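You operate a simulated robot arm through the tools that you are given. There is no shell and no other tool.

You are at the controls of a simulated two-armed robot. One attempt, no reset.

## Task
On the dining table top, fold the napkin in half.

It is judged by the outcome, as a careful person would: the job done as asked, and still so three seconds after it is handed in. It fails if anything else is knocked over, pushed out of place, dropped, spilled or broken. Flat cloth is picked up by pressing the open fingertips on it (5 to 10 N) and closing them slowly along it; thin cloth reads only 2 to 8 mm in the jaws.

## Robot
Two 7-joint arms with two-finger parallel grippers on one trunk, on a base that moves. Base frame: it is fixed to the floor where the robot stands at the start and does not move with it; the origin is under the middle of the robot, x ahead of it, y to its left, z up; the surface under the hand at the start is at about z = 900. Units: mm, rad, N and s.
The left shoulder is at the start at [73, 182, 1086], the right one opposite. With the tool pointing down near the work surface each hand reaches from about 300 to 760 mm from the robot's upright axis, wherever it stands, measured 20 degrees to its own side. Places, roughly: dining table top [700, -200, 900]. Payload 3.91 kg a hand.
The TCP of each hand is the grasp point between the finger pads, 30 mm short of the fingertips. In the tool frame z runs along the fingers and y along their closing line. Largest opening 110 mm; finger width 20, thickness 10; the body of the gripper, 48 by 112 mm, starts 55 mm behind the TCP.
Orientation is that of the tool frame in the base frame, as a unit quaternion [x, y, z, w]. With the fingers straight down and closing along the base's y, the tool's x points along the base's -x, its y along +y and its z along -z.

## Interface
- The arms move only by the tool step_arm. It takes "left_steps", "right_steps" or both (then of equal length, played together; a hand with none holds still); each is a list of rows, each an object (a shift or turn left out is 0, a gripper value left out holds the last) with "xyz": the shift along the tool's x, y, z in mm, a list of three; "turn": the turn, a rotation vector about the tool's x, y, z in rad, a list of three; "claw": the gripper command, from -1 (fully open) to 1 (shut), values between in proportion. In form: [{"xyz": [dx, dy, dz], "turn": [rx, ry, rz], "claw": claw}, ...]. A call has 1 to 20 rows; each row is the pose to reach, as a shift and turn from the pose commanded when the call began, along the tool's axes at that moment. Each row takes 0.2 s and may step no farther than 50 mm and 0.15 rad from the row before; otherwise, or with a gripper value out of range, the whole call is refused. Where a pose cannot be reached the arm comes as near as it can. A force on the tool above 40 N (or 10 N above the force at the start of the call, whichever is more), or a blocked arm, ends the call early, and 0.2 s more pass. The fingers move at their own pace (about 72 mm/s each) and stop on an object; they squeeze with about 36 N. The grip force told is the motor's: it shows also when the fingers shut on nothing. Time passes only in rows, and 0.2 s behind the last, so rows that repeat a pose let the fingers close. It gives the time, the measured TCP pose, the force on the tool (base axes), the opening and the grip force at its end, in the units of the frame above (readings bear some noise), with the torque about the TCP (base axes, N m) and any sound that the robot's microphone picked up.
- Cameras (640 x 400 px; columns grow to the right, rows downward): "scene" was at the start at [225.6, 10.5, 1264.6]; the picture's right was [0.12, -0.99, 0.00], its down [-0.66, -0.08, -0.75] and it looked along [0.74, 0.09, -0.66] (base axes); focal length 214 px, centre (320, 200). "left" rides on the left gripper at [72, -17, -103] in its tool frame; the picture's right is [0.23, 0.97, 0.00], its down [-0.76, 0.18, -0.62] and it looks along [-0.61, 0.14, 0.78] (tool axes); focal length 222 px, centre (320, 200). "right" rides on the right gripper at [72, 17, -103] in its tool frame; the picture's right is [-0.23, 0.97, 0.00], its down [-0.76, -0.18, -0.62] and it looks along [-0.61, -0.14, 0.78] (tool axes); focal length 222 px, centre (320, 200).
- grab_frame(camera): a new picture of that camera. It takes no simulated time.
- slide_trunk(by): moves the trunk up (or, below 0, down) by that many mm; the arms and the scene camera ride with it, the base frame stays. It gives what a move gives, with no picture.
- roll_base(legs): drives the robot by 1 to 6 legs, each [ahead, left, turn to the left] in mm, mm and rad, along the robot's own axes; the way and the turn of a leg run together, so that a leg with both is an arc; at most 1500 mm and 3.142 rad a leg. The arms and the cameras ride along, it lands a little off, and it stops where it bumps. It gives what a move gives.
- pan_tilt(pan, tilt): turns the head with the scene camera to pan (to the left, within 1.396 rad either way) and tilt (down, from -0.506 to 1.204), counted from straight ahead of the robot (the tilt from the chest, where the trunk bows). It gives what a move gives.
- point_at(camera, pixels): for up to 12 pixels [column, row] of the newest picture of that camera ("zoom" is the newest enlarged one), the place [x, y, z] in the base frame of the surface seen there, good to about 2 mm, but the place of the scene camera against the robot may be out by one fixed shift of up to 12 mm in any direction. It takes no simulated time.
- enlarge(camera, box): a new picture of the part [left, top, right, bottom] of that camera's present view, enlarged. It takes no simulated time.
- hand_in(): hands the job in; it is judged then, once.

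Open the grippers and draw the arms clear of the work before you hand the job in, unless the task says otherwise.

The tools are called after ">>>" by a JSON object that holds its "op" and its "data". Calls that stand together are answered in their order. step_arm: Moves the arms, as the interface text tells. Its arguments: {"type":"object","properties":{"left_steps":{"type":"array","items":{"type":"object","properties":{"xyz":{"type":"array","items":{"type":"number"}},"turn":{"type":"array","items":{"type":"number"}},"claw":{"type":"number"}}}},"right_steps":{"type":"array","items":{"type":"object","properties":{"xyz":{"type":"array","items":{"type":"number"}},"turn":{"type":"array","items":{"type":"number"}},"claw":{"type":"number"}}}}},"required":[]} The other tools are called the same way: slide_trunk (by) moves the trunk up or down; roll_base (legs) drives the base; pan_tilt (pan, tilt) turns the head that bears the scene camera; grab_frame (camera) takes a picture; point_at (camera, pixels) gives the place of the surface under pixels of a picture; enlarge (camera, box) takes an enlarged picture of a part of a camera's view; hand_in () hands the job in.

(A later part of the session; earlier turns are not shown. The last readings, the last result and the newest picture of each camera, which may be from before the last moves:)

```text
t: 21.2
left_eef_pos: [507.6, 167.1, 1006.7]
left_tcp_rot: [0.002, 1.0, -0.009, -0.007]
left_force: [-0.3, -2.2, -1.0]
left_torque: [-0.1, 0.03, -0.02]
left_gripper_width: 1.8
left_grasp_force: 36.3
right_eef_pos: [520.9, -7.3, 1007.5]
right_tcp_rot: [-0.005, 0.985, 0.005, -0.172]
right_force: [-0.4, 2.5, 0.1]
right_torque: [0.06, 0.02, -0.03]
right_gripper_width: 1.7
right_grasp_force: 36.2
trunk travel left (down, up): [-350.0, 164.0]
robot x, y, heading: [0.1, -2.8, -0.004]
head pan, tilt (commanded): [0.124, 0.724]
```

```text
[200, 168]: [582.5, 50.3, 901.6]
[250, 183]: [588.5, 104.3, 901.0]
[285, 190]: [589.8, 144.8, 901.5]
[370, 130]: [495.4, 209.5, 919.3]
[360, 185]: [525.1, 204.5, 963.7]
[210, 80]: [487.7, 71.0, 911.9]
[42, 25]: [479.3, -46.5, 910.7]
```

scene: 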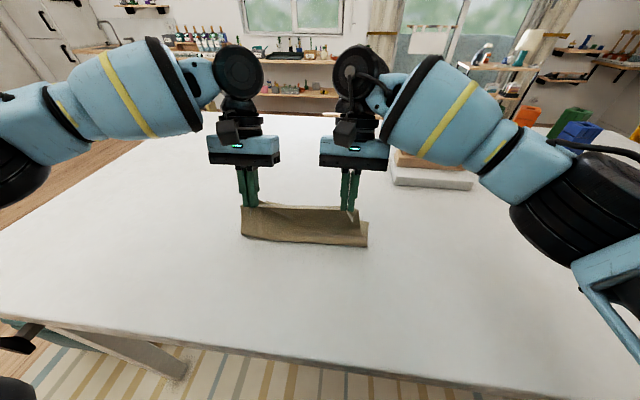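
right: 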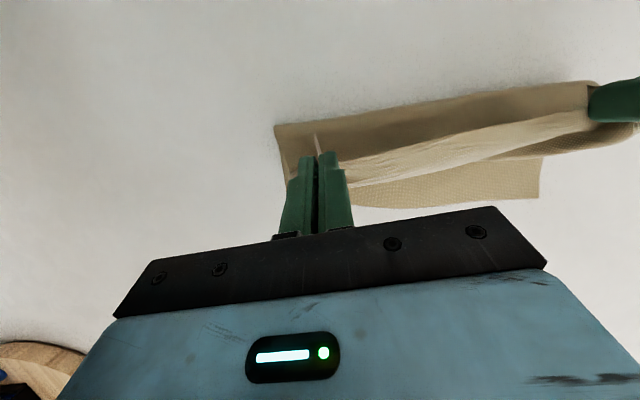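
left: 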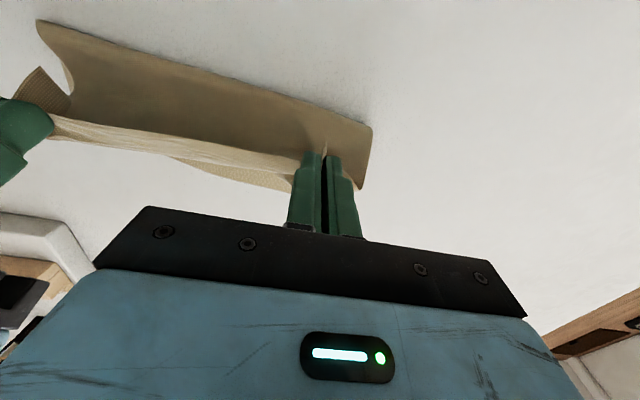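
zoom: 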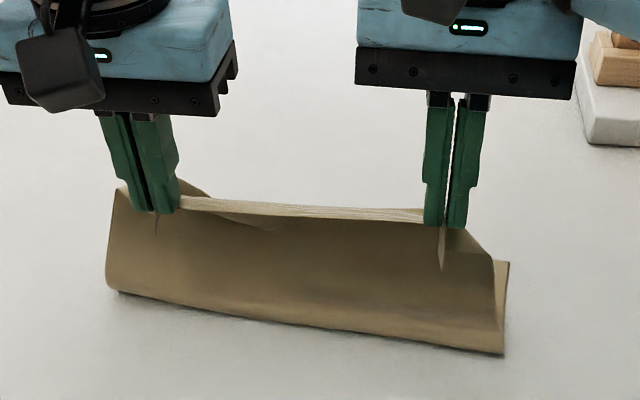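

Far edge runs from ≈[557,−55] to ≈[598,193]. I carry the left tip toward x≈573 and the right tip toward x≈543, lowering to ~15 mm above the table.

>>> {"op": "step_arm", "data": {"left_steps": [{"xyz": [-20, -1, 8]}, {"xyz": [-40, -2, 22]}, {"xyz": [-56, -3, 42]}, {"xyz": [-64, -4, 60]}, {"xyz": [-64, -4, 60]}], "right_steps": [{"xyz": [-10.2, -3, 4.8]}, {"xyz": [-23.4, -5, 15]}, {"xyz": [-37.7, -8, 31]}, {"xyz": [-49.5, -10, 46]}, {"xyz": [-49.5, -10, 46]}]}}

>>> {"op": "grab_frame", "data": {"camera": "left"}}

>>> {"op": "grab_frame", "data": {"camera": "right"}}

>>> {"op": "enlarge", "data": {"camera": "scene", "box": [210, 140, 410, 265]}}

```text
t: 22.2
left_eef_pos: [571.6, 172.6, 952.3]
left_tcp_rot: [0.012, 1.0, -0.017, -0.01]
left_force: [-3.3, -18.3, -0.6]
left_torque: [-0.55, 0.15, -0.13]
left_gripper_width: 1.8
left_grasp_force: 35.9
left hand out of reach, approached as far as the arm can: row 3, 4, 5
right_eef_pos: [547.8, -8.0, 951.5]
right_tcp_rot: [-0.013, 0.985, 0.015, -0.169]
right_force: [2.2, 18.1, 1.0]
right_torque: [0.57, -0.11, -0.09]
right_gripper_width: 1.6
right_grasp_force: 36.5
trunk travel left (down, up): [-350.0, 164.0]
robot x, y, heading: [-0.6, 2.1, -0.005]
head pan, tilt (commanded): [0.124, 0.724]
stopped in row 5 (right hand): the force on the tool passed its limit at 43 N (the readings are from after the stop); the commanded pose is now the measured one
```

```text
taken
```

left: 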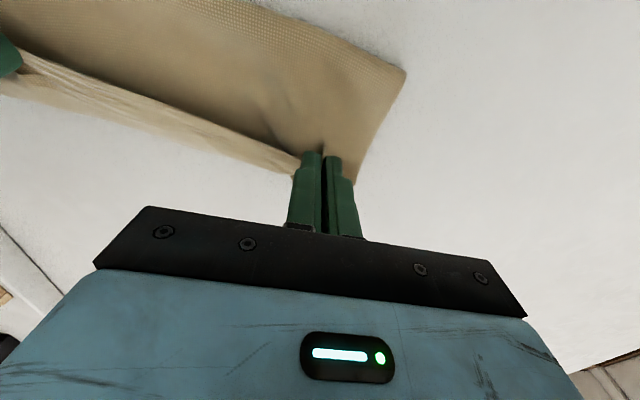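

```text
taken
```

right: 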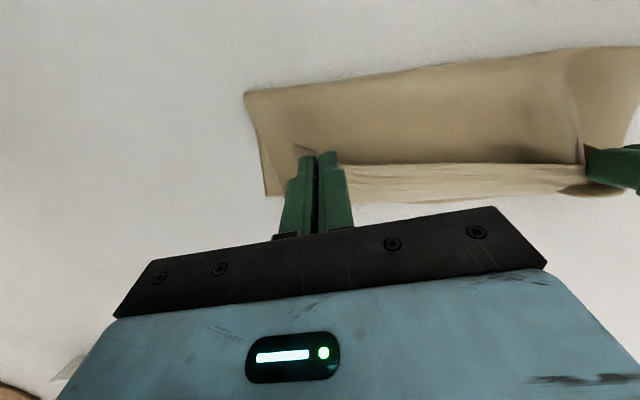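

```text
3.20 times, centred on (310, 202) of scene
```

zoom: 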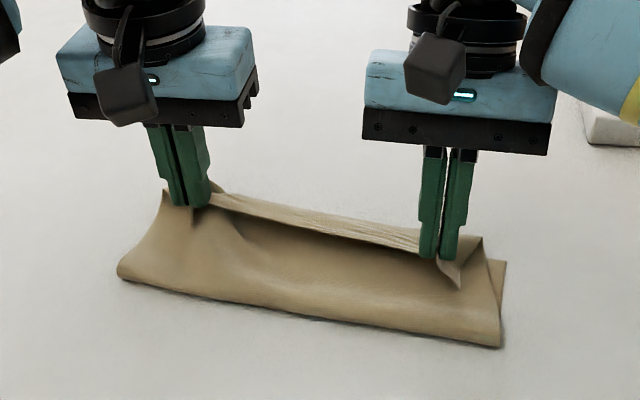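

The left arm can't get inward of y≈172 here and the cloth is stretched (18 N). I relieve it by moving the right hand in, then I'll shift both hands sideways using the base.

>>> {"op": "step_arm", "data": {"left_steps": [{"xyz": [0, 0, 0]}, {"xyz": [0, 0, 0]}, {"xyz": [0, 0, 0]}], "right_steps": [{"xyz": [0, 4, 0]}, {"xyz": [0, 8, 0]}, {"xyz": [0, 8, 0]}]}}

```text
t: 23.1
left_eef_pos: [573.4, 176.2, 951.3]
left_tcp_rot: [0.009, 1.0, -0.015, -0.01]
left_force: [-2.2, -14.5, -0.8]
left_torque: [-0.47, 0.11, -0.12]
left_gripper_width: 2.0
left_grasp_force: 35.6
right_eef_pos: [548.5, -2.1, 951.3]
right_tcp_rot: [-0.01, 0.985, 0.011, -0.17]
right_force: [3.3, 15.1, -0.7]
right_torque: [0.49, -0.11, -0.1]
right_gripper_width: 1.8
right_grasp_force: 36.6
trunk travel left (down, up): [-350.0, 164.0]
robot x, y, heading: [-0.1, 0.3, 0.0]
head pan, tilt (commanded): [0.124, 0.724]
```

Still 15 N tension with left at y=176. I try commanding the left inward by 8 mm to see if it follows.

>>> {"op": "step_arm", "data": {"left_steps": [{"xyz": [0, -4, 0]}, {"xyz": [0, -8, 0]}, {"xyz": [0, -8, 0]}], "right_steps": [{"xyz": [0, 0, 0]}, {"xyz": [0, 0, 0]}, {"xyz": [0, 0, 0]}]}}

```text
t: 23.9
left_eef_pos: [572.4, 176.2, 950.6]
left_tcp_rot: [0.008, 1.0, -0.015, -0.009]
left_force: [-2.8, -14.3, -0.8]
left_torque: [-0.43, 0.05, -0.14]
left_gripper_width: 1.8
left_grasp_force: 36.0
left hand out of reach, approached as far as the arm can: row 1, 2, 3
right_eef_pos: [547.7, -3.1, 949.8]
right_tcp_rot: [-0.01, 0.985, 0.012, -0.17]
right_force: [2.6, 13.9, -0.5]
right_torque: [0.45, -0.1, -0.08]
right_gripper_width: 1.6
right_grasp_force: 35.7
trunk travel left (down, up): [-350.0, 164.0]
robot x, y, heading: [-2.8, -0.3, 0.0]
head pan, tilt (commanded): [0.124, 0.724]
```

The left arm is at its limit, so I relieve tension with the right hand (+7 mm) and then shift the whole robot ~20 mm to its right.

>>> {"op": "step_arm", "data": {"right_steps": [{"xyz": [0, 4, 0]}, {"xyz": [0, 8, 0]}, {"xyz": [0, 8, 0]}]}}

>>> {"op": "roll_base", "data": {"legs": [[0, -20, 0]]}}

>>> {"op": "grab_frame", "data": {"camera": "right"}}

>>> {"op": "enlarge", "data": {"camera": "scene", "box": [210, 140, 410, 265]}}

```text
t: 24.6
left_eef_pos: [572.8, 177.3, 951.5]
left_tcp_rot: [0.007, 1.0, -0.014, -0.01]
left_force: [-1.9, -4.3, 1.1]
left_torque: [-0.13, 0.03, -0.03]
left_gripper_width: 1.8
left_grasp_force: 35.9
right_eef_pos: [549.1, 5.6, 950.4]
right_tcp_rot: [-0.01, 0.985, 0.01, -0.17]
right_force: [0.2, 2.5, 0.1]
right_torque: [0.15, -0.05, -0.06]
right_gripper_width: 1.5
right_grasp_force: 35.7
trunk travel left (down, up): [-350.0, 164.0]
robot x, y, heading: [0.0, -1.1, -0.0]
head pan, tilt (commanded): [0.124, 0.724]
```

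```text
t: 25.5
left_eef_pos: [573.1, 157.1, 951.7]
left_tcp_rot: [0.008, 1.0, -0.016, -0.009]
left_force: [-0.5, -2.8, -0.3]
left_torque: [-0.03, 0.01, -0.04]
left_gripper_width: 1.7
left_grasp_force: 35.8
right_eef_pos: [547.4, -14.5, 950.9]
right_tcp_rot: [-0.01, 0.985, 0.011, -0.17]
right_force: [-0.2, 2.8, 0.3]
right_torque: [0.05, -0.04, -0.03]
right_gripper_width: 1.8
right_grasp_force: 35.3
trunk travel left (down, up): [-350.0, 164.0]
robot x, y, heading: [0.2, -23.8, 0.0]
head pan, tilt (commanded): [0.124, 0.724]
```

```text
taken
```

right: 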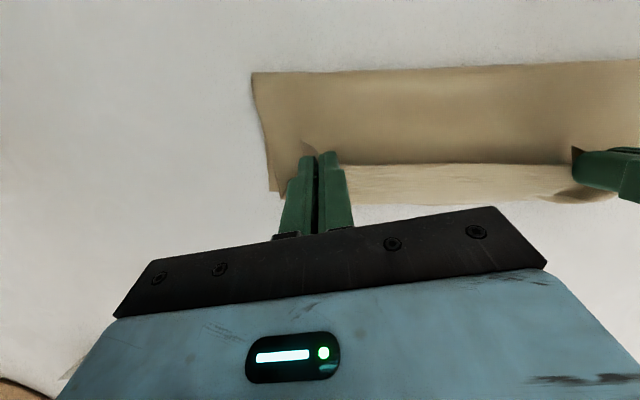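

```text
3.20 times, centred on (310, 202) of scene
```

zoom: 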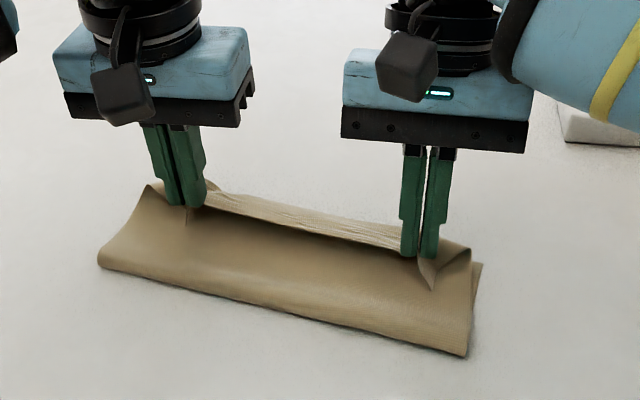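

Tension is gone and the hands sit at y≈157 and −15. I measure the far edge and fold line again: right view far-right corner near (270,190), edge near (450,203), fold near (255,75), (450,67), (630,62).

>>> {"op": "point_at", "data": {"camera": "right", "pixels": [[270, 189], [360, 202], [450, 202], [540, 201], [256, 76], [450, 69], [630, 65], [450, 170], [450, 120], [608, 198]]}}

>>> {"op": "grab_frame", "data": {"camera": "left"}}

>>> {"op": "enlarge", "data": {"camera": "right", "box": [230, 90, 450, 240]}}

```text
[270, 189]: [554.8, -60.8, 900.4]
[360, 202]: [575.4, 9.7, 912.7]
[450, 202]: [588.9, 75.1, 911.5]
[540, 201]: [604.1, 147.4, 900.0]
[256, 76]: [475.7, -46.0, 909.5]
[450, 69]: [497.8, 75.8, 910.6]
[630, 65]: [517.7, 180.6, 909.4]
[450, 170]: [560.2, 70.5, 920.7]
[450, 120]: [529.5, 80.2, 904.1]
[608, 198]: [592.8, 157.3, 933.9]
```

```text
taken
```

left: 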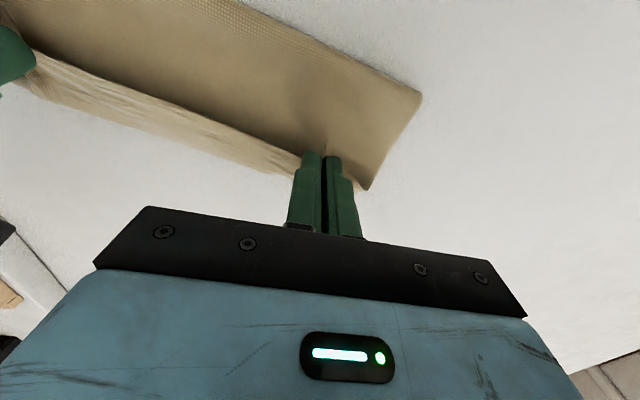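

```text
2.67 times, centred on (340, 165) of right
```

zoom: 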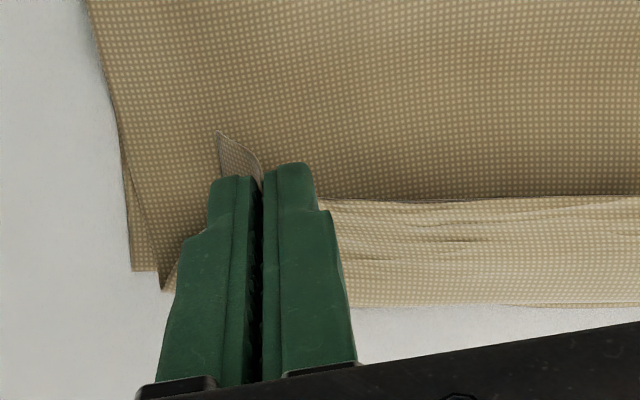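

The held edge strip is folded back about 28 mm toward me, and the roll-over line sits right at the far edge; once released it should unroll forward. So I draw both hands back ~29 mm and lower to ~8 mm above the table before releasing.

>>> {"op": "step_arm", "data": {"left_steps": [{"xyz": [10, 0, 3]}, {"xyz": [20, 0, 7]}, {"xyz": [30, 0, 12]}, {"xyz": [30, 0, 12]}], "right_steps": [{"xyz": [7.5, 0, 6.5]}, {"xyz": [15, 0, 13.5]}, {"xyz": [21.9, 0, 21.7]}, {"xyz": [21.9, 0, 21.7]}]}}

>>> {"op": "grab_frame", "data": {"camera": "right"}}

>>> {"op": "grab_frame", "data": {"camera": "left"}}

>>> {"op": "enlarge", "data": {"camera": "scene", "box": [210, 140, 410, 265]}}

```text
t: 26.5
left_eef_pos: [541.9, 157.1, 940.8]
left_tcp_rot: [0.009, 1.0, -0.015, -0.01]
left_force: [-0.2, -2.9, -0.4]
left_torque: [-0.11, 0.02, 0.01]
left_gripper_width: 1.9
left_grasp_force: 36.5
right_eef_pos: [520.1, -15.4, 937.2]
right_tcp_rot: [-0.009, 0.985, 0.011, -0.171]
right_force: [0.6, 3.1, 0.4]
right_torque: [0.06, 0.0, 0.01]
right_gripper_width: 1.6
right_grasp_force: 36.0
trunk travel left (down, up): [-350.0, 164.0]
robot x, y, heading: [-0.3, -21.0, -0.001]
head pan, tilt (commanded): [0.124, 0.724]
```

```text
taken
```

right: 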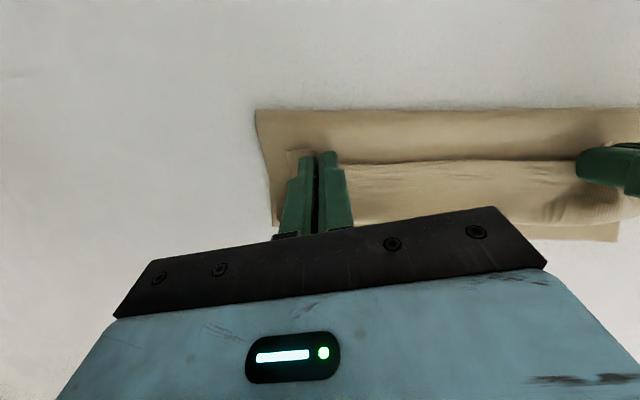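

```text
taken
```

left: 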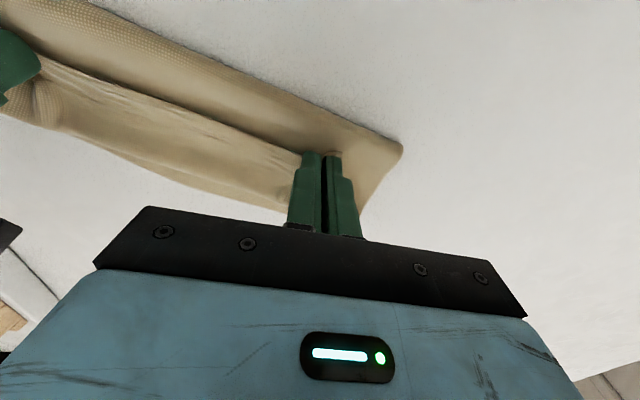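

```text
3.20 times, centred on (310, 202) of scene
```

zoom: 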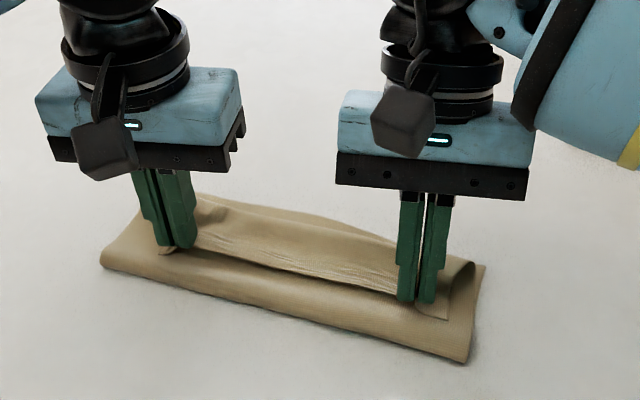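

The strip is rolled back over the top layer under both hands. I open the jaws slowly to ~35 mm to release it and look at how it unrolls.

>>> {"op": "step_arm", "data": {"left_steps": [{"claw": 0.9}, {"claw": 0.8}, {"claw": 0.7}, {"claw": 0.6}, {"claw": 0.5}, {"claw": 0.4}, {"claw": 0.4}, {"claw": 0.4}], "right_steps": [{"claw": 0.9}, {"claw": 0.8}, {"claw": 0.7}, {"claw": 0.6}, {"claw": 0.5}, {"claw": 0.4}, {"claw": 0.4}, {"claw": 0.4}]}}

>>> {"op": "grab_frame", "data": {"camera": "right"}}

>>> {"op": "grab_frame", "data": {"camera": "left"}}

>>> {"op": "enlarge", "data": {"camera": "scene", "box": [210, 140, 410, 265]}}

```text
t: 28.3
left_eef_pos: [541.3, 157.0, 939.6]
left_tcp_rot: [0.009, 1.0, -0.016, -0.01]
left_force: [-0.3, -0.5, -1.4]
left_torque: [-0.01, 0.0, 0.02]
left_gripper_width: 33.0
left_grasp_force: 0.0
right_eef_pos: [520.6, -15.0, 936.9]
right_tcp_rot: [-0.01, 0.985, 0.012, -0.171]
right_force: [-0.1, -0.1, 0.4]
right_torque: [0.0, -0.01, 0.0]
right_gripper_width: 32.9
right_grasp_force: 0.1
trunk travel left (down, up): [-350.0, 164.0]
robot x, y, heading: [0.8, -23.7, 0.0]
head pan, tilt (commanded): [0.124, 0.724]
```

```text
taken
```

right: 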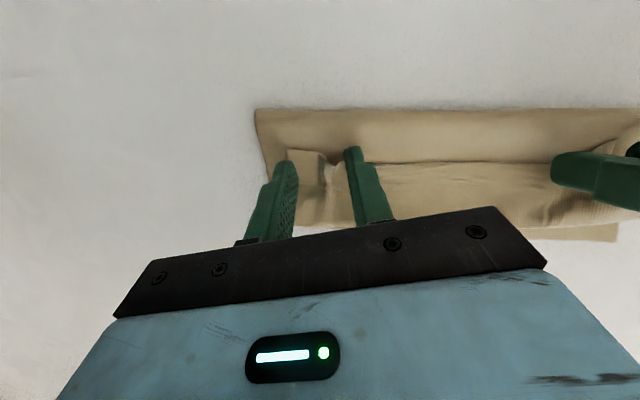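

```text
taken
```

left: 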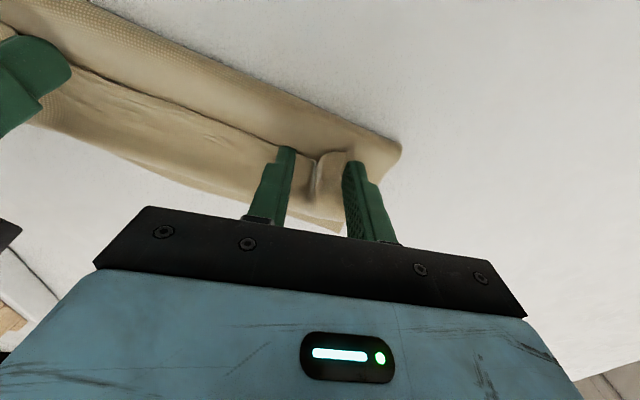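

```text
3.20 times, centred on (310, 202) of scene
```

zoom: 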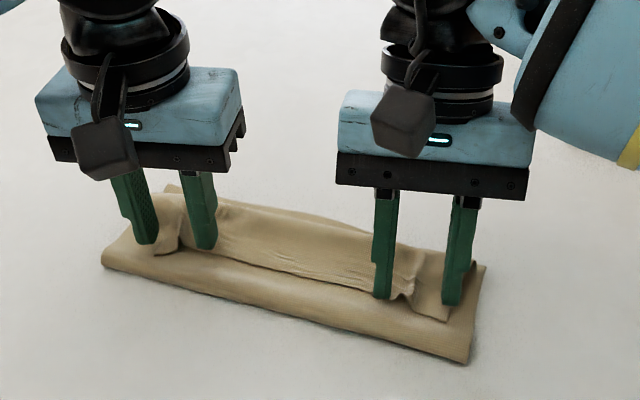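

Released, but the strip stays folded back on top. I open a little more and lift both hands straight up to inspect.

>>> {"op": "step_arm", "data": {"left_steps": [{"xyz": [0, 0, -10], "claw": 0.3}, {"xyz": [0, 0, -35]}, {"xyz": [0, 0, -70]}, {"xyz": [0, 0, -100]}, {"xyz": [0, 0, -100]}], "right_steps": [{"xyz": [3.4, 0, -9.4], "claw": 0.3}, {"xyz": [11.8, 0, -33]}, {"xyz": [23.7, 0, -66]}, {"xyz": [33.8, 0, -94]}, {"xyz": [33.8, 0, -94]}]}}

>>> {"op": "grab_frame", "data": {"camera": "right"}}

>>> {"op": "grab_frame", "data": {"camera": "left"}}

>>> {"op": "grab_frame", "data": {"camera": "scene"}}

```text
t: 29.5
left_eef_pos: [545.9, 161.6, 1041.8]
left_tcp_rot: [0.009, 1.0, -0.016, -0.01]
left_force: [-0.2, -0.4, -0.1]
left_torque: [0.02, 0.0, 0.01]
left_gripper_width: 38.6
left_grasp_force: 0.1
right_eef_pos: [519.9, -17.3, 1037.6]
right_tcp_rot: [-0.01, 0.985, 0.012, -0.17]
right_force: [-0.6, -0.1, -1.0]
right_torque: [0.02, 0.02, 0.0]
right_gripper_width: 38.6
right_grasp_force: 0.1
trunk travel left (down, up): [-350.0, 164.0]
robot x, y, heading: [-1.2, -20.3, -0.001]
head pan, tilt (commanded): [0.124, 0.724]
```

```text
taken
```

right: 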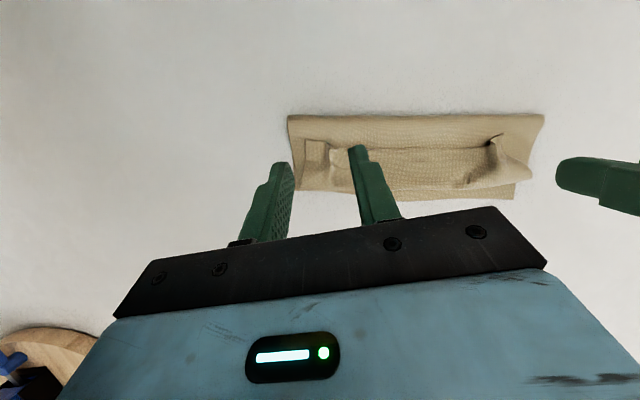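

```text
taken
```

left: 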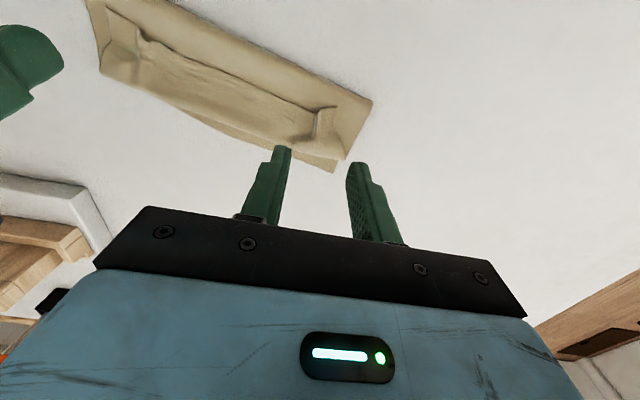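

```text
taken
```

scene: 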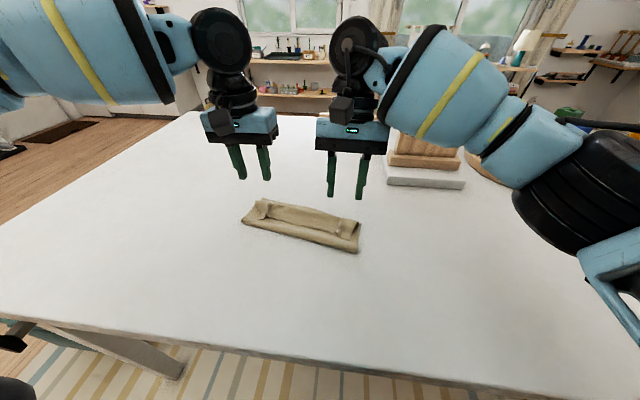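

>>> {"op": "enlarge", "data": {"camera": "scene", "box": [225, 185, 375, 265]}}

>>> {"op": "enlarge", "data": {"camera": "right", "box": [270, 90, 560, 215]}}

```text
4.27 times, centred on (300, 225) of scene
```

zoom: 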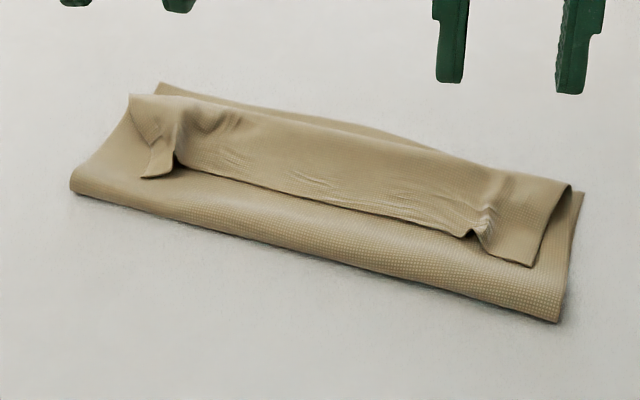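

```text
2.21 times, centred on (415, 152) of right
```

zoom: 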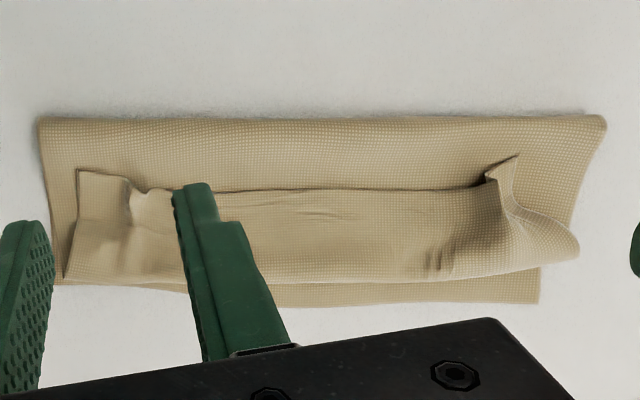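

The strip is folded back ~35 mm with two small pleats where I pinched. I measure fold line, roll-over, flap edge and bottom far edge in this enlarged right view.

>>> {"op": "point_at", "data": {"camera": "zoom", "pixels": [[45, 122], [300, 122], [600, 120], [80, 174], [250, 194], [470, 191], [514, 160], [68, 274], [300, 280], [572, 252], [300, 300], [537, 298]]}}

>>> {"op": "point_at", "data": {"camera": "scene", "pixels": [[244, 227], [355, 258], [350, 246], [262, 223], [300, 231], [259, 206], [358, 230], [361, 233], [264, 200], [272, 214]]}}

```text
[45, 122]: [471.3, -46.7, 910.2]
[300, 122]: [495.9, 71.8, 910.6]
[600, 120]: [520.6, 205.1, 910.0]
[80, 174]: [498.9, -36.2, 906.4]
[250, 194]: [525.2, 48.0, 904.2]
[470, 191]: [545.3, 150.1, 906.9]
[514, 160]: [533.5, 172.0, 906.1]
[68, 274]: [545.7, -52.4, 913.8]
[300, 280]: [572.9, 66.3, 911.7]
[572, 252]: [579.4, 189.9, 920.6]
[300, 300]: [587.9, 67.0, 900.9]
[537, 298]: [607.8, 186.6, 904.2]
```

```text
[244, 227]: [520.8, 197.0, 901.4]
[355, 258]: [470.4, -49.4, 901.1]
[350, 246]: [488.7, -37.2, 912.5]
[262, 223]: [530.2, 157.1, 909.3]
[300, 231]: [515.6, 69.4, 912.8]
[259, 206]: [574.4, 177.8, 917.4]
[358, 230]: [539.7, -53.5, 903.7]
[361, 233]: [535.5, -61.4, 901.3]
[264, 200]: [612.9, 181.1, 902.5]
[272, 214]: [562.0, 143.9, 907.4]
```

The napkin is folded but its edge strip (~45 mm at right, ~30 at left) is turned back on top. I'll use the right hand to unroll that strip forward, so I first move the left hand aside, untilt the right hand and open it, then shift the base left for reach.

>>> {"op": "step_arm", "data": {"left_steps": [{"xyz": [15, 40, -5]}, {"xyz": [30, 80, -10]}, {"xyz": [45, 110, -15]}, {"xyz": [60, 130, -20]}], "right_steps": [{"turn": [0, -0.115, 0], "claw": -1}, {"turn": [0, -0.23, 0]}, {"turn": [0, -0.345, 0]}, {"turn": [0, -0.345, 0]}]}}

>>> {"op": "roll_base", "data": {"legs": [[0, 80, 0]]}}

>>> {"op": "grab_frame", "data": {"camera": "right"}}

>>> {"op": "grab_frame", "data": {"camera": "scene"}}

```text
t: 30.5
left_eef_pos: [486.6, 293.4, 1058.2]
left_tcp_rot: [0.008, 1.0, -0.015, -0.01]
left_force: [-0.5, -0.9, 0.0]
left_torque: [-0.05, 0.02, 0.01]
left_gripper_width: 38.6
left_grasp_force: 0.1
right_eef_pos: [521.0, -16.7, 1036.8]
right_tcp_rot: [-0.008, 1.0, 0.013, 0.002]
right_force: [0.9, -0.7, -0.4]
right_torque: [0.01, -0.01, 0.02]
right_gripper_width: 110.1
right_grasp_force: 0.1
trunk travel left (down, up): [-350.0, 164.0]
robot x, y, heading: [-1.2, -16.2, -0.001]
head pan, tilt (commanded): [0.124, 0.724]
```

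```text
t: 31.9
left_eef_pos: [487.1, 372.8, 1057.4]
left_tcp_rot: [0.008, 1.0, -0.015, -0.01]
left_force: [0.6, 0.2, -0.1]
left_torque: [-0.02, -0.02, 0.0]
left_gripper_width: 38.5
left_grasp_force: 0.2
right_eef_pos: [519.9, 63.9, 1037.5]
right_tcp_rot: [-0.008, 1.0, 0.013, 0.001]
right_force: [0.3, 1.0, 0.1]
right_torque: [0.0, -0.05, -0.02]
right_gripper_width: 109.8
right_grasp_force: 0.1
trunk travel left (down, up): [-350.0, 164.0]
robot x, y, heading: [1.0, 61.5, 0.002]
head pan, tilt (commanded): [0.124, 0.724]
```

```text
taken
```

right: 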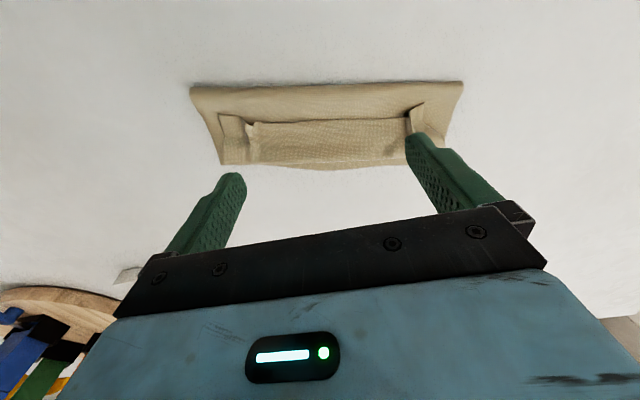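

```text
taken
```

scene: 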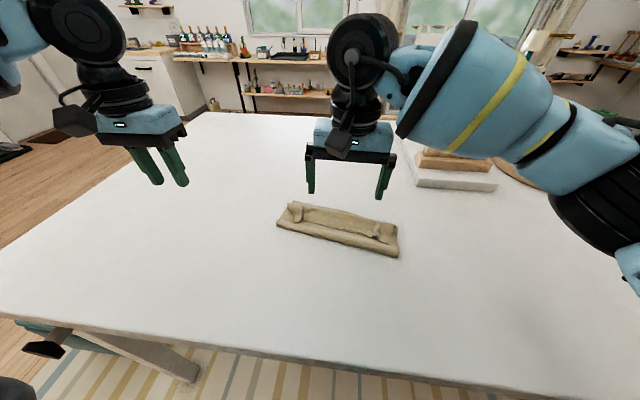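

Right hand is centred over the napkin. I take an enlarged view and measure the flap edge, roll-over and far edge from here.

>>> {"op": "enlarge", "data": {"camera": "right", "box": [170, 60, 490, 200]}}

```text
2.00 times, centred on (330, 130) of right
```

zoom: 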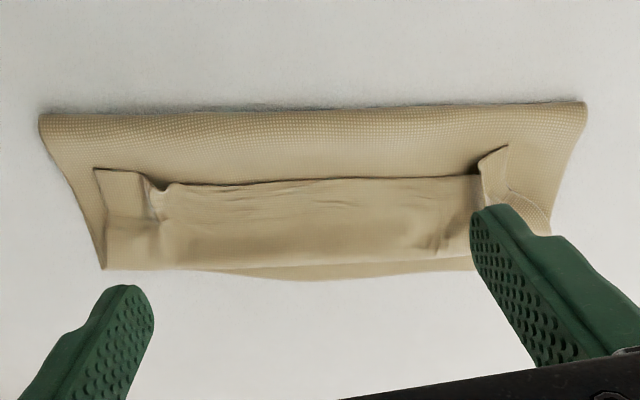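

>>> {"op": "point_at", "data": {"camera": "zoom", "pixels": [[97, 170], [140, 176], [200, 187], [300, 182], [400, 178], [470, 176], [505, 149], [106, 266], [200, 266], [350, 262], [300, 278], [320, 220]]}}

```text
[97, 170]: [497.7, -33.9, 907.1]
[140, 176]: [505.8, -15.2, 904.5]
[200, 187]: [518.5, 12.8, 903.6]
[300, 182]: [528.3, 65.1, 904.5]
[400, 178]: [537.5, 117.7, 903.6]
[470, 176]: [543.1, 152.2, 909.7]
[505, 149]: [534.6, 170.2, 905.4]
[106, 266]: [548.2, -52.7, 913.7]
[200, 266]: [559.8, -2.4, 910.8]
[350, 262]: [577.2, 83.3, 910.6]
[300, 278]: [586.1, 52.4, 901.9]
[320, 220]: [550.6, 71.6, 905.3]
```

I position the right hand over the strip: centre [540,65], yaw 0.18 rad to match the edge, correct the small residual roll, and descend to ~15 mm above the table.

>>> {"op": "step_arm", "data": {"right_steps": [{"xyz": [-6, 0, 20], "turn": [0.013, 0, 0.1]}, {"xyz": [-13, 1, 45], "turn": [0.026, 0, 0.196]}, {"xyz": [-20, 1, 75], "turn": [0.026, 0, 0.196]}, {"xyz": [-20, 1, 92], "turn": [0.026, 0, 0.196]}, {"xyz": [-20, 1, 92], "turn": [0.026, 0, 0.196]}]}}

>>> {"op": "grab_frame", "data": {"camera": "right"}}

>>> {"op": "enlarge", "data": {"camera": "scene", "box": [240, 140, 440, 265]}}

```text
t: 33.1
left_eef_pos: [487.4, 371.7, 1058.9]
left_tcp_rot: [0.009, 1.0, -0.015, -0.011]
left_force: [-0.1, 0.1, -0.1]
left_torque: [-0.02, 0.02, 0.01]
left_gripper_width: 38.5
left_grasp_force: 0.2
right_eef_pos: [542.1, 66.7, 946.1]
right_tcp_rot: [0.091, 0.996, 0.001, 0.0]
right_force: [-0.3, 0.3, -0.2]
right_torque: [-0.03, 0.0, 0.05]
right_gripper_width: 110.2
right_grasp_force: 0.0
trunk travel left (down, up): [-350.0, 164.0]
robot x, y, heading: [0.1, 55.4, -0.002]
head pan, tilt (commanded): [0.124, 0.724]
```

```text
taken
```

right: 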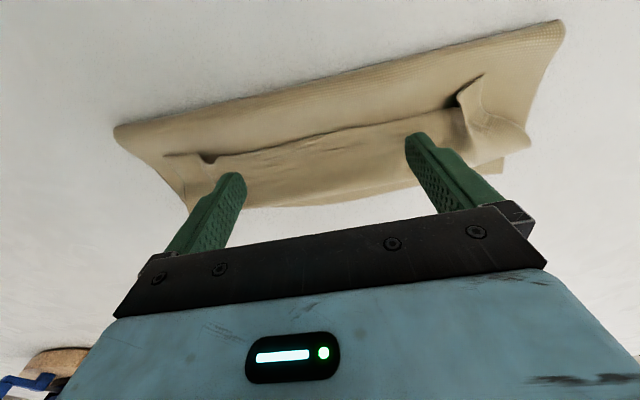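

```text
3.20 times, centred on (340, 202) of scene
```

zoom: 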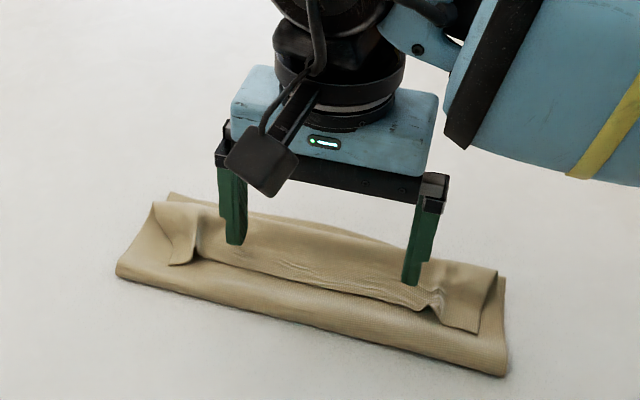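

Fingertips are just inside the strip's edge. I lower gently toward contact.

>>> {"op": "step_arm", "data": {"right_steps": [{"xyz": [0, 0, 4]}, {"xyz": [0, 0, 8]}, {"xyz": [0, 0, 11]}, {"xyz": [0, 0, 11]}]}}

```text
t: 34.1
left_eef_pos: [487.4, 373.4, 1057.8]
left_tcp_rot: [0.008, 1.0, -0.016, -0.01]
left_force: [0.2, -0.2, -0.7]
left_torque: [0.0, 0.0, 0.03]
left_gripper_width: 38.6
left_grasp_force: 0.1
right_eef_pos: [540.3, 67.2, 933.6]
right_tcp_rot: [0.089, 0.996, 0.002, 0.001]
right_force: [-0.1, 0.6, -0.6]
right_torque: [-0.04, 0.0, 0.01]
right_gripper_width: 109.7
right_grasp_force: 0.1
trunk travel left (down, up): [-350.0, 164.0]
robot x, y, heading: [-0.0, 58.5, -0.0]
head pan, tilt (commanded): [0.124, 0.724]
```

No force yet at tip z≈904. I go down in small steps.

>>> {"op": "step_arm", "data": {"right_steps": [{"xyz": [0, 0, 1]}, {"xyz": [0, 0, 2]}, {"xyz": [0, 0, 2]}]}}

```text
t: 34.9
left_eef_pos: [486.8, 371.6, 1058.6]
left_tcp_rot: [0.008, 1.0, -0.016, -0.009]
left_force: [0.6, -0.1, 0.3]
left_torque: [-0.01, 0.04, -0.02]
left_gripper_width: 38.6
left_grasp_force: 0.1
right_eef_pos: [540.7, 66.5, 931.2]
right_tcp_rot: [0.089, 0.996, 0.001, 0.001]
right_force: [1.3, -0.3, 1.5]
right_torque: [0.01, -0.01, 0.0]
right_gripper_width: 110.0
right_grasp_force: 0.0
trunk travel left (down, up): [-350.0, 164.0]
robot x, y, heading: [-5.0, 59.3, 0.0]
head pan, tilt (commanded): [0.124, 0.724]
```

Contact just begins (1.5 N). I press 0.5 mm more and drag the strip forward 40 mm slowly.

>>> {"op": "step_arm", "data": {"right_steps": [{"xyz": [0, 0, 0.5]}, {"xyz": [-4, 0, 0.5]}, {"xyz": [-9, 0, 0.5]}, {"xyz": [-14, 0, 0.5]}, {"xyz": [-19, 0, 0.5]}, {"xyz": [-24, 0, 0.5]}, {"xyz": [-29, 0, 0.5]}, {"xyz": [-34, 0, 0.5]}, {"xyz": [-40, 0, 0.5]}]}}

>>> {"op": "grab_frame", "data": {"camera": "right"}}

>>> {"op": "enlarge", "data": {"camera": "scene", "box": [240, 140, 440, 265]}}

```text
t: 36.9
left_eef_pos: [487.3, 372.6, 1058.5]
left_tcp_rot: [0.008, 1.0, -0.016, -0.01]
left_force: [0.4, -0.7, -0.6]
left_torque: [0.01, -0.02, 0.01]
left_gripper_width: 38.4
left_grasp_force: 0.0
right_eef_pos: [582.1, 60.3, 931.1]
right_tcp_rot: [0.09, 0.996, 0.001, 0.001]
right_force: [-1.4, 0.1, 3.4]
right_torque: [-0.12, 0.04, 0.01]
right_gripper_width: 109.9
right_grasp_force: 0.1
trunk travel left (down, up): [-350.0, 164.0]
robot x, y, heading: [-4.5, 63.8, -0.001]
head pan, tilt (commanded): [0.124, 0.724]
```

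```text
taken
```

right: 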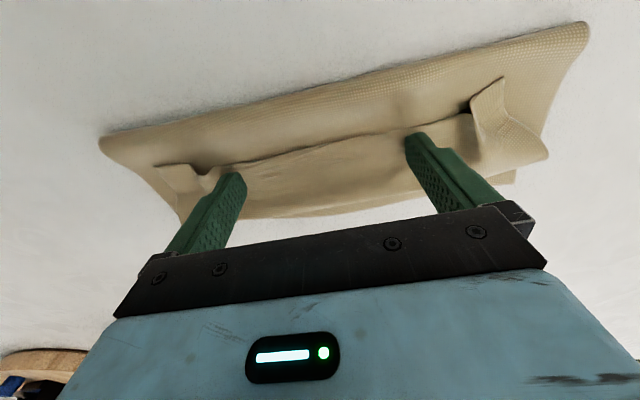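

```text
3.20 times, centred on (340, 202) of scene
```

zoom: 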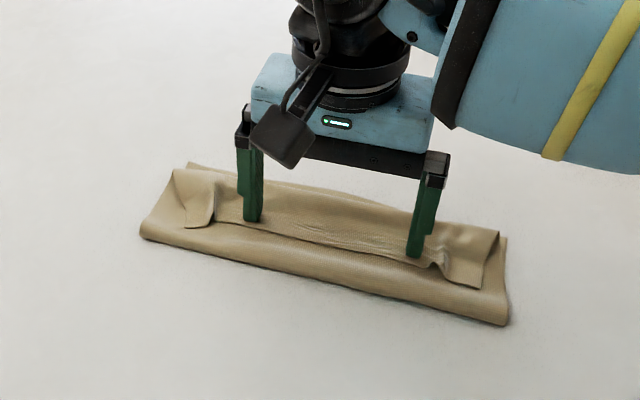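

Pressing dragged the whole folded napkin forward (~38 mm) rather than unrolling it – so the stack slides easily under a press. I use that to drag it back ~75 mm and straighten it by 0.18 rad, putting it in comfortable reach.

>>> {"op": "step_arm", "data": {"right_steps": [{"xyz": [5, -0.6, 0.2], "turn": [0, 0, -0.012]}, {"xyz": [10, -1.2, 0.2], "turn": [0, 0, -0.024]}, {"xyz": [15, -1.7, 0.2], "turn": [0, 0, -0.036]}, {"xyz": [20, -2.3, 0.2], "turn": [0, 0, -0.048]}, {"xyz": [25, -2.8, 0.2], "turn": [0, 0, -0.06]}, {"xyz": [30, -3.4, 0.2], "turn": [0, 0, -0.072]}, {"xyz": [35, -4, 0.2], "turn": [0, 0, -0.084]}, {"xyz": [40, -4.5, 0.2], "turn": [0, 0, -0.096]}, {"xyz": [45, -5, 0.2], "turn": [0, 0, -0.108]}, {"xyz": [50, -5.6, 0.2], "turn": [0, 0, -0.12]}, {"xyz": [55, -6.2, 0.2], "turn": [0, 0, -0.132]}, {"xyz": [60, -6.7, 0.2], "turn": [0, 0, -0.144]}, {"xyz": [65, -7.3, 0.2], "turn": [0, 0, -0.156]}, {"xyz": [70, -7.9, 0.2], "turn": [0, 0, -0.168]}, {"xyz": [75, -8.4, 0.2], "turn": [0, 0, -0.18]}]}}

>>> {"op": "grab_frame", "data": {"camera": "right"}}

>>> {"op": "enlarge", "data": {"camera": "scene", "box": [240, 150, 440, 275]}}

```text
t: 40.1
left_eef_pos: [487.2, 372.6, 1058.4]
left_tcp_rot: [0.009, 1.0, -0.015, -0.01]
left_force: [0.3, 0.3, 0.1]
left_torque: [0.0, -0.02, 0.01]
left_gripper_width: 38.8
left_grasp_force: 0.1
right_eef_pos: [504.0, 65.7, 931.9]
right_tcp_rot: [0.0, 1.0, 0.001, 0.0]
right_force: [1.2, -0.1, 5.3]
right_torque: [-0.08, -0.05, 0.03]
right_gripper_width: 110.1
right_grasp_force: 0.0
trunk travel left (down, up): [-350.0, 164.0]
robot x, y, heading: [0.1, 60.2, 0.004]
head pan, tilt (commanded): [0.124, 0.724]
```

```text
taken
```

right: 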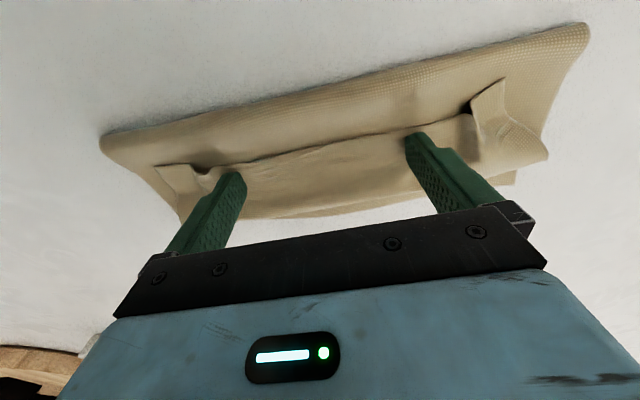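

```text
3.20 times, centred on (340, 212) of scene
```

zoom: 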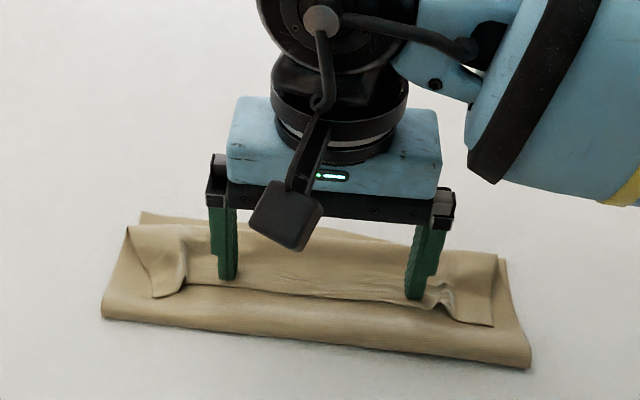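

The stack moved and straightened with the hand. I lift off and measure the geometry anew.

>>> {"op": "step_arm", "data": {"right_steps": [{"xyz": [0, 0, -15]}, {"xyz": [0, 0, -45]}, {"xyz": [0, 0, -80]}, {"xyz": [0, 0, -100]}, {"xyz": [0, 0, -100]}]}}

>>> {"op": "enlarge", "data": {"camera": "right", "box": [170, 60, 490, 200]}}

>>> {"op": "enlarge", "data": {"camera": "scene", "box": [250, 180, 430, 280]}}

```text
t: 41.3
left_eef_pos: [488.3, 371.6, 1058.0]
left_tcp_rot: [0.009, 1.0, -0.016, -0.01]
left_force: [-0.3, 0.8, 0.5]
left_torque: [-0.02, -0.02, 0.03]
left_gripper_width: 38.7
left_grasp_force: 0.1
right_eef_pos: [503.8, 64.6, 1032.3]
right_tcp_rot: [0.001, 1.0, 0.0, 0.001]
right_force: [-0.1, -1.0, 0.2]
right_torque: [0.02, 0.01, 0.02]
right_gripper_width: 110.0
right_grasp_force: 0.0
trunk travel left (down, up): [-350.0, 164.0]
robot x, y, heading: [-2.2, 58.2, 0.004]
head pan, tilt (commanded): [0.124, 0.724]
```

```text
2.00 times, centred on (330, 130) of right
```

zoom: 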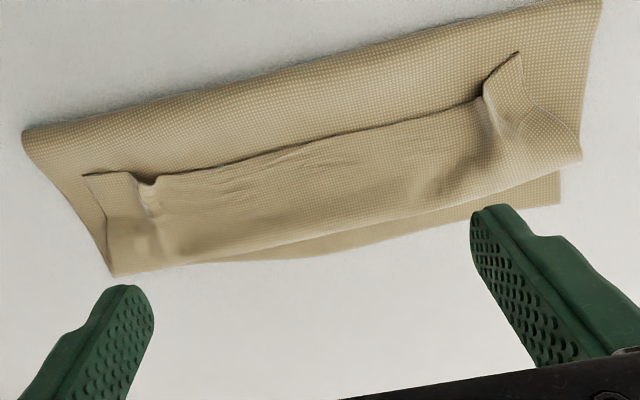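

```text
3.56 times, centred on (340, 230) of scene
```

zoom: 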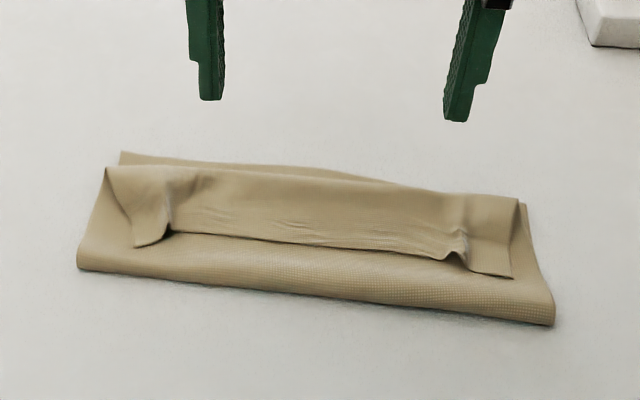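

>>> {"op": "point_at", "data": {"camera": "zoom", "pixels": [[512, 275], [468, 262], [458, 246], [440, 256], [300, 243], [180, 231], [168, 205], [140, 245], [520, 204], [108, 170], [122, 155], [300, 170]]}}

>>> {"op": "enlarge", "data": {"camera": "right", "box": [170, 60, 490, 200]}}

>>> {"op": "point_at", "data": {"camera": "zoom", "pixels": [[85, 176], [130, 174], [141, 200], [155, 183], [300, 145], [470, 103], [490, 95], [518, 56], [113, 272], [580, 155], [300, 235], [555, 200]]}}

```text
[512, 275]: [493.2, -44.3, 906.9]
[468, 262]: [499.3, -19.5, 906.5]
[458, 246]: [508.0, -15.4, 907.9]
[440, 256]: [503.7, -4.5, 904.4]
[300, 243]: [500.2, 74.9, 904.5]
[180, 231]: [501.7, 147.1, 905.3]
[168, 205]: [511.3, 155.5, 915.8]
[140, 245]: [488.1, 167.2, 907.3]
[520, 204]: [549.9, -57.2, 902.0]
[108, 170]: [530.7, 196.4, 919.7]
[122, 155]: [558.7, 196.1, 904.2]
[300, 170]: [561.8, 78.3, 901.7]
```

```text
2.00 times, centred on (330, 130) of right
```

zoom: 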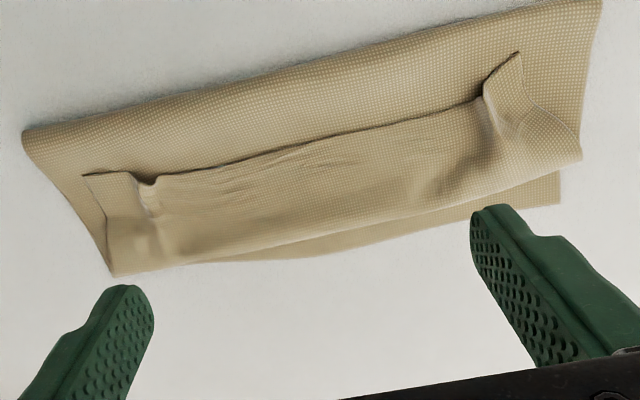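

```text
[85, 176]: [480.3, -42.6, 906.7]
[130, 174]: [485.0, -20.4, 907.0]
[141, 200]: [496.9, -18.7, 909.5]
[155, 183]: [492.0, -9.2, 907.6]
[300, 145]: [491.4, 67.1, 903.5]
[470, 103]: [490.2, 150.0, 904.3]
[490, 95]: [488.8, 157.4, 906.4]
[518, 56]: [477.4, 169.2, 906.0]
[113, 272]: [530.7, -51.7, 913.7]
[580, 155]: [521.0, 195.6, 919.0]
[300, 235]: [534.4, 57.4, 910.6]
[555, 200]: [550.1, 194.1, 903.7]
```

The napkin is now square to me: flap edge at x≈491 (pleats at y≈−13 and 155), roll-over ≈531, far edge ≈540–550. I'll regrip the two pleats right at the edge with both hands tilted, lift and re-lay; first I shift the base back right by 85 mm.

>>> {"op": "roll_base", "data": {"legs": [[0, -85, 0]]}}

>>> {"op": "step_arm", "data": {"right_steps": [{"xyz": [4, 2, 8], "turn": [0, -0.12, 0], "claw": 0.45}, {"xyz": [9, 4, 16], "turn": [0, -0.24, 0]}, {"xyz": [14, 6, 24], "turn": [0, -0.36, 0]}, {"xyz": [20, 8, 32], "turn": [0, -0.48, 0]}, {"xyz": [26, 8, 40], "turn": [0, -0.6, 0]}, {"xyz": [26, 8, 40], "turn": [0, -0.6, 0]}], "left_steps": [{"xyz": [0, -20, 8], "turn": [0, -0.12, 0], "claw": 0.45}, {"xyz": [2, -45, 16], "turn": [0, -0.24, 0]}, {"xyz": [5, -70, 24], "turn": [0, -0.36, 0]}, {"xyz": [8, -95, 36], "turn": [0, -0.48, 0]}, {"xyz": [10, -115, 55], "turn": [0, -0.6, 0]}, {"xyz": [10, -115, 55], "turn": [0, -0.6, 0]}]}}

>>> {"op": "grab_frame", "data": {"camera": "right"}}

>>> {"op": "grab_frame", "data": {"camera": "left"}}

>>> {"op": "grab_frame", "data": {"camera": "scene"}}

```text
t: 42.7
left_eef_pos: [486.6, 289.4, 1058.7]
left_tcp_rot: [0.008, 1.0, -0.016, -0.01]
left_force: [0.3, -0.5, -0.1]
left_torque: [0.0, 0.03, -0.02]
left_gripper_width: 38.7
left_grasp_force: 0.1
right_eef_pos: [503.2, -20.1, 1033.3]
right_tcp_rot: [0.001, 1.0, 0.001, 0.001]
right_force: [0.8, 0.1, 0.9]
right_torque: [0.03, -0.04, 0.01]
right_gripper_width: 110.1
right_grasp_force: 0.1
trunk travel left (down, up): [-350.0, 164.0]
robot x, y, heading: [2.4, -22.4, 0.004]
head pan, tilt (commanded): [0.124, 0.724]
```

```text
t: 44.1
left_eef_pos: [474.9, 174.0, 1006.7]
left_tcp_rot: [0.004, 0.958, -0.018, 0.286]
left_force: [0.1, 0.2, 0.1]
left_torque: [0.0, -0.03, -0.02]
left_gripper_width: 30.6
left_grasp_force: 0.1
right_eef_pos: [478.3, -10.6, 993.7]
right_tcp_rot: [0.0, 0.955, 0.001, 0.296]
right_force: [-0.1, -0.3, 0.8]
right_torque: [0.01, 0.01, 0.03]
right_gripper_width: 30.6
right_grasp_force: 0.1
trunk travel left (down, up): [-350.0, 164.0]
robot x, y, heading: [-2.0, -24.7, -0.004]
head pan, tilt (commanded): [0.124, 0.724]
```

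```text
taken
```

right: 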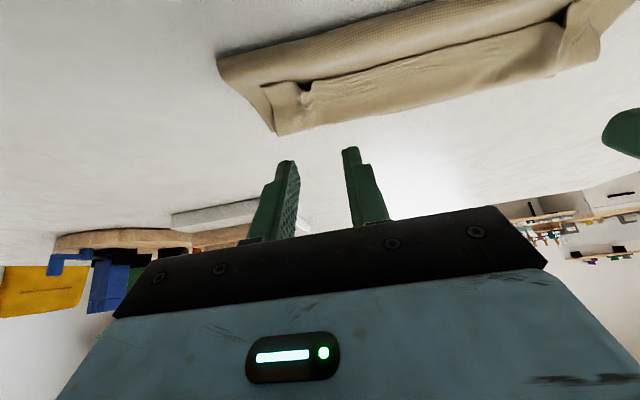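

```text
taken
```

left: 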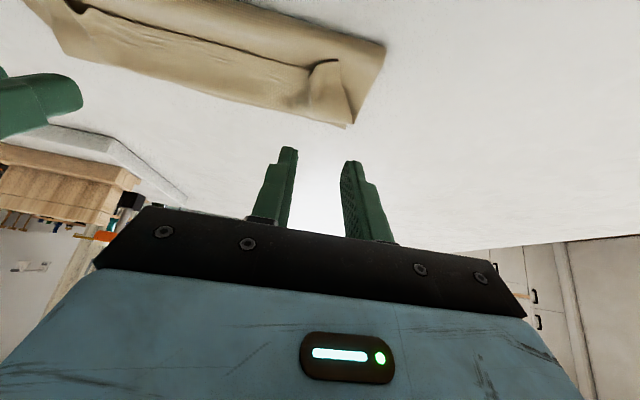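

```text
taken
```

scene: 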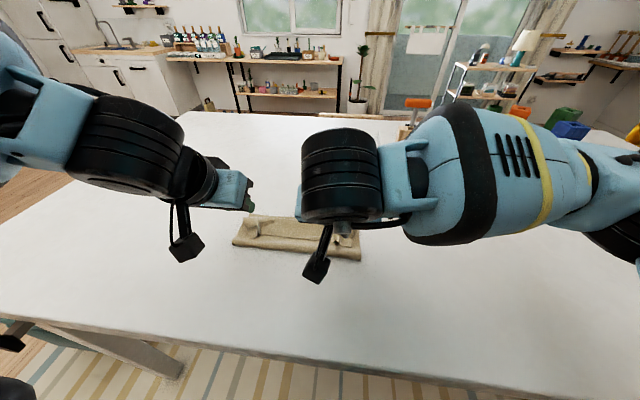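

Both hands accept −0.6 rad of tilt. I measure the pleats closely in both wrist views.

>>> {"op": "enlarge", "data": {"camera": "right", "box": [210, 40, 370, 140]}}

>>> {"op": "point_at", "data": {"camera": "zoom", "pixels": [[245, 170], [280, 165], [340, 172], [365, 185], [380, 200], [400, 175], [420, 160], [365, 220], [250, 360], [500, 130], [345, 190]]}}

>>> {"op": "enlarge", "data": {"camera": "left", "box": [240, 20, 400, 140]}}

>>> {"op": "point_at", "data": {"camera": "zoom", "pixels": [[402, 165], [340, 160], [310, 185], [300, 215], [290, 230], [250, 215], [330, 230], [310, 205], [430, 420], [280, 300]]}}

```text
4.00 times, centred on (290, 90) of right
```

zoom: 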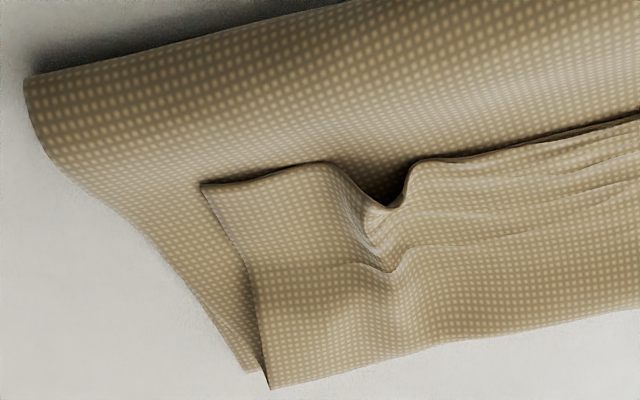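

```text
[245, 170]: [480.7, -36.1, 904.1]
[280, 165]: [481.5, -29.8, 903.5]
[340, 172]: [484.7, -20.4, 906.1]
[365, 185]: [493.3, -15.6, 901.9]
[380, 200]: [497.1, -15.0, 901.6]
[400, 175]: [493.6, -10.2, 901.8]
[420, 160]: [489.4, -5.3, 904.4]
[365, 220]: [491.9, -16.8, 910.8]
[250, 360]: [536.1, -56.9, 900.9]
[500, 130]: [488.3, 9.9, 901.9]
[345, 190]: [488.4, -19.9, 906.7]
```

```text
3.33 times, centred on (320, 80) of left
```

zoom: 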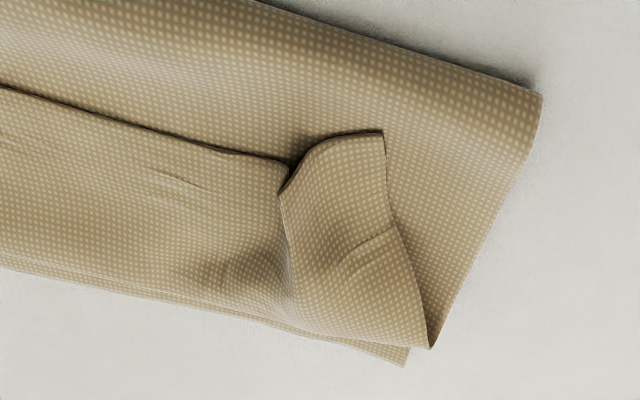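

```text
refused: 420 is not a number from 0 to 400
```

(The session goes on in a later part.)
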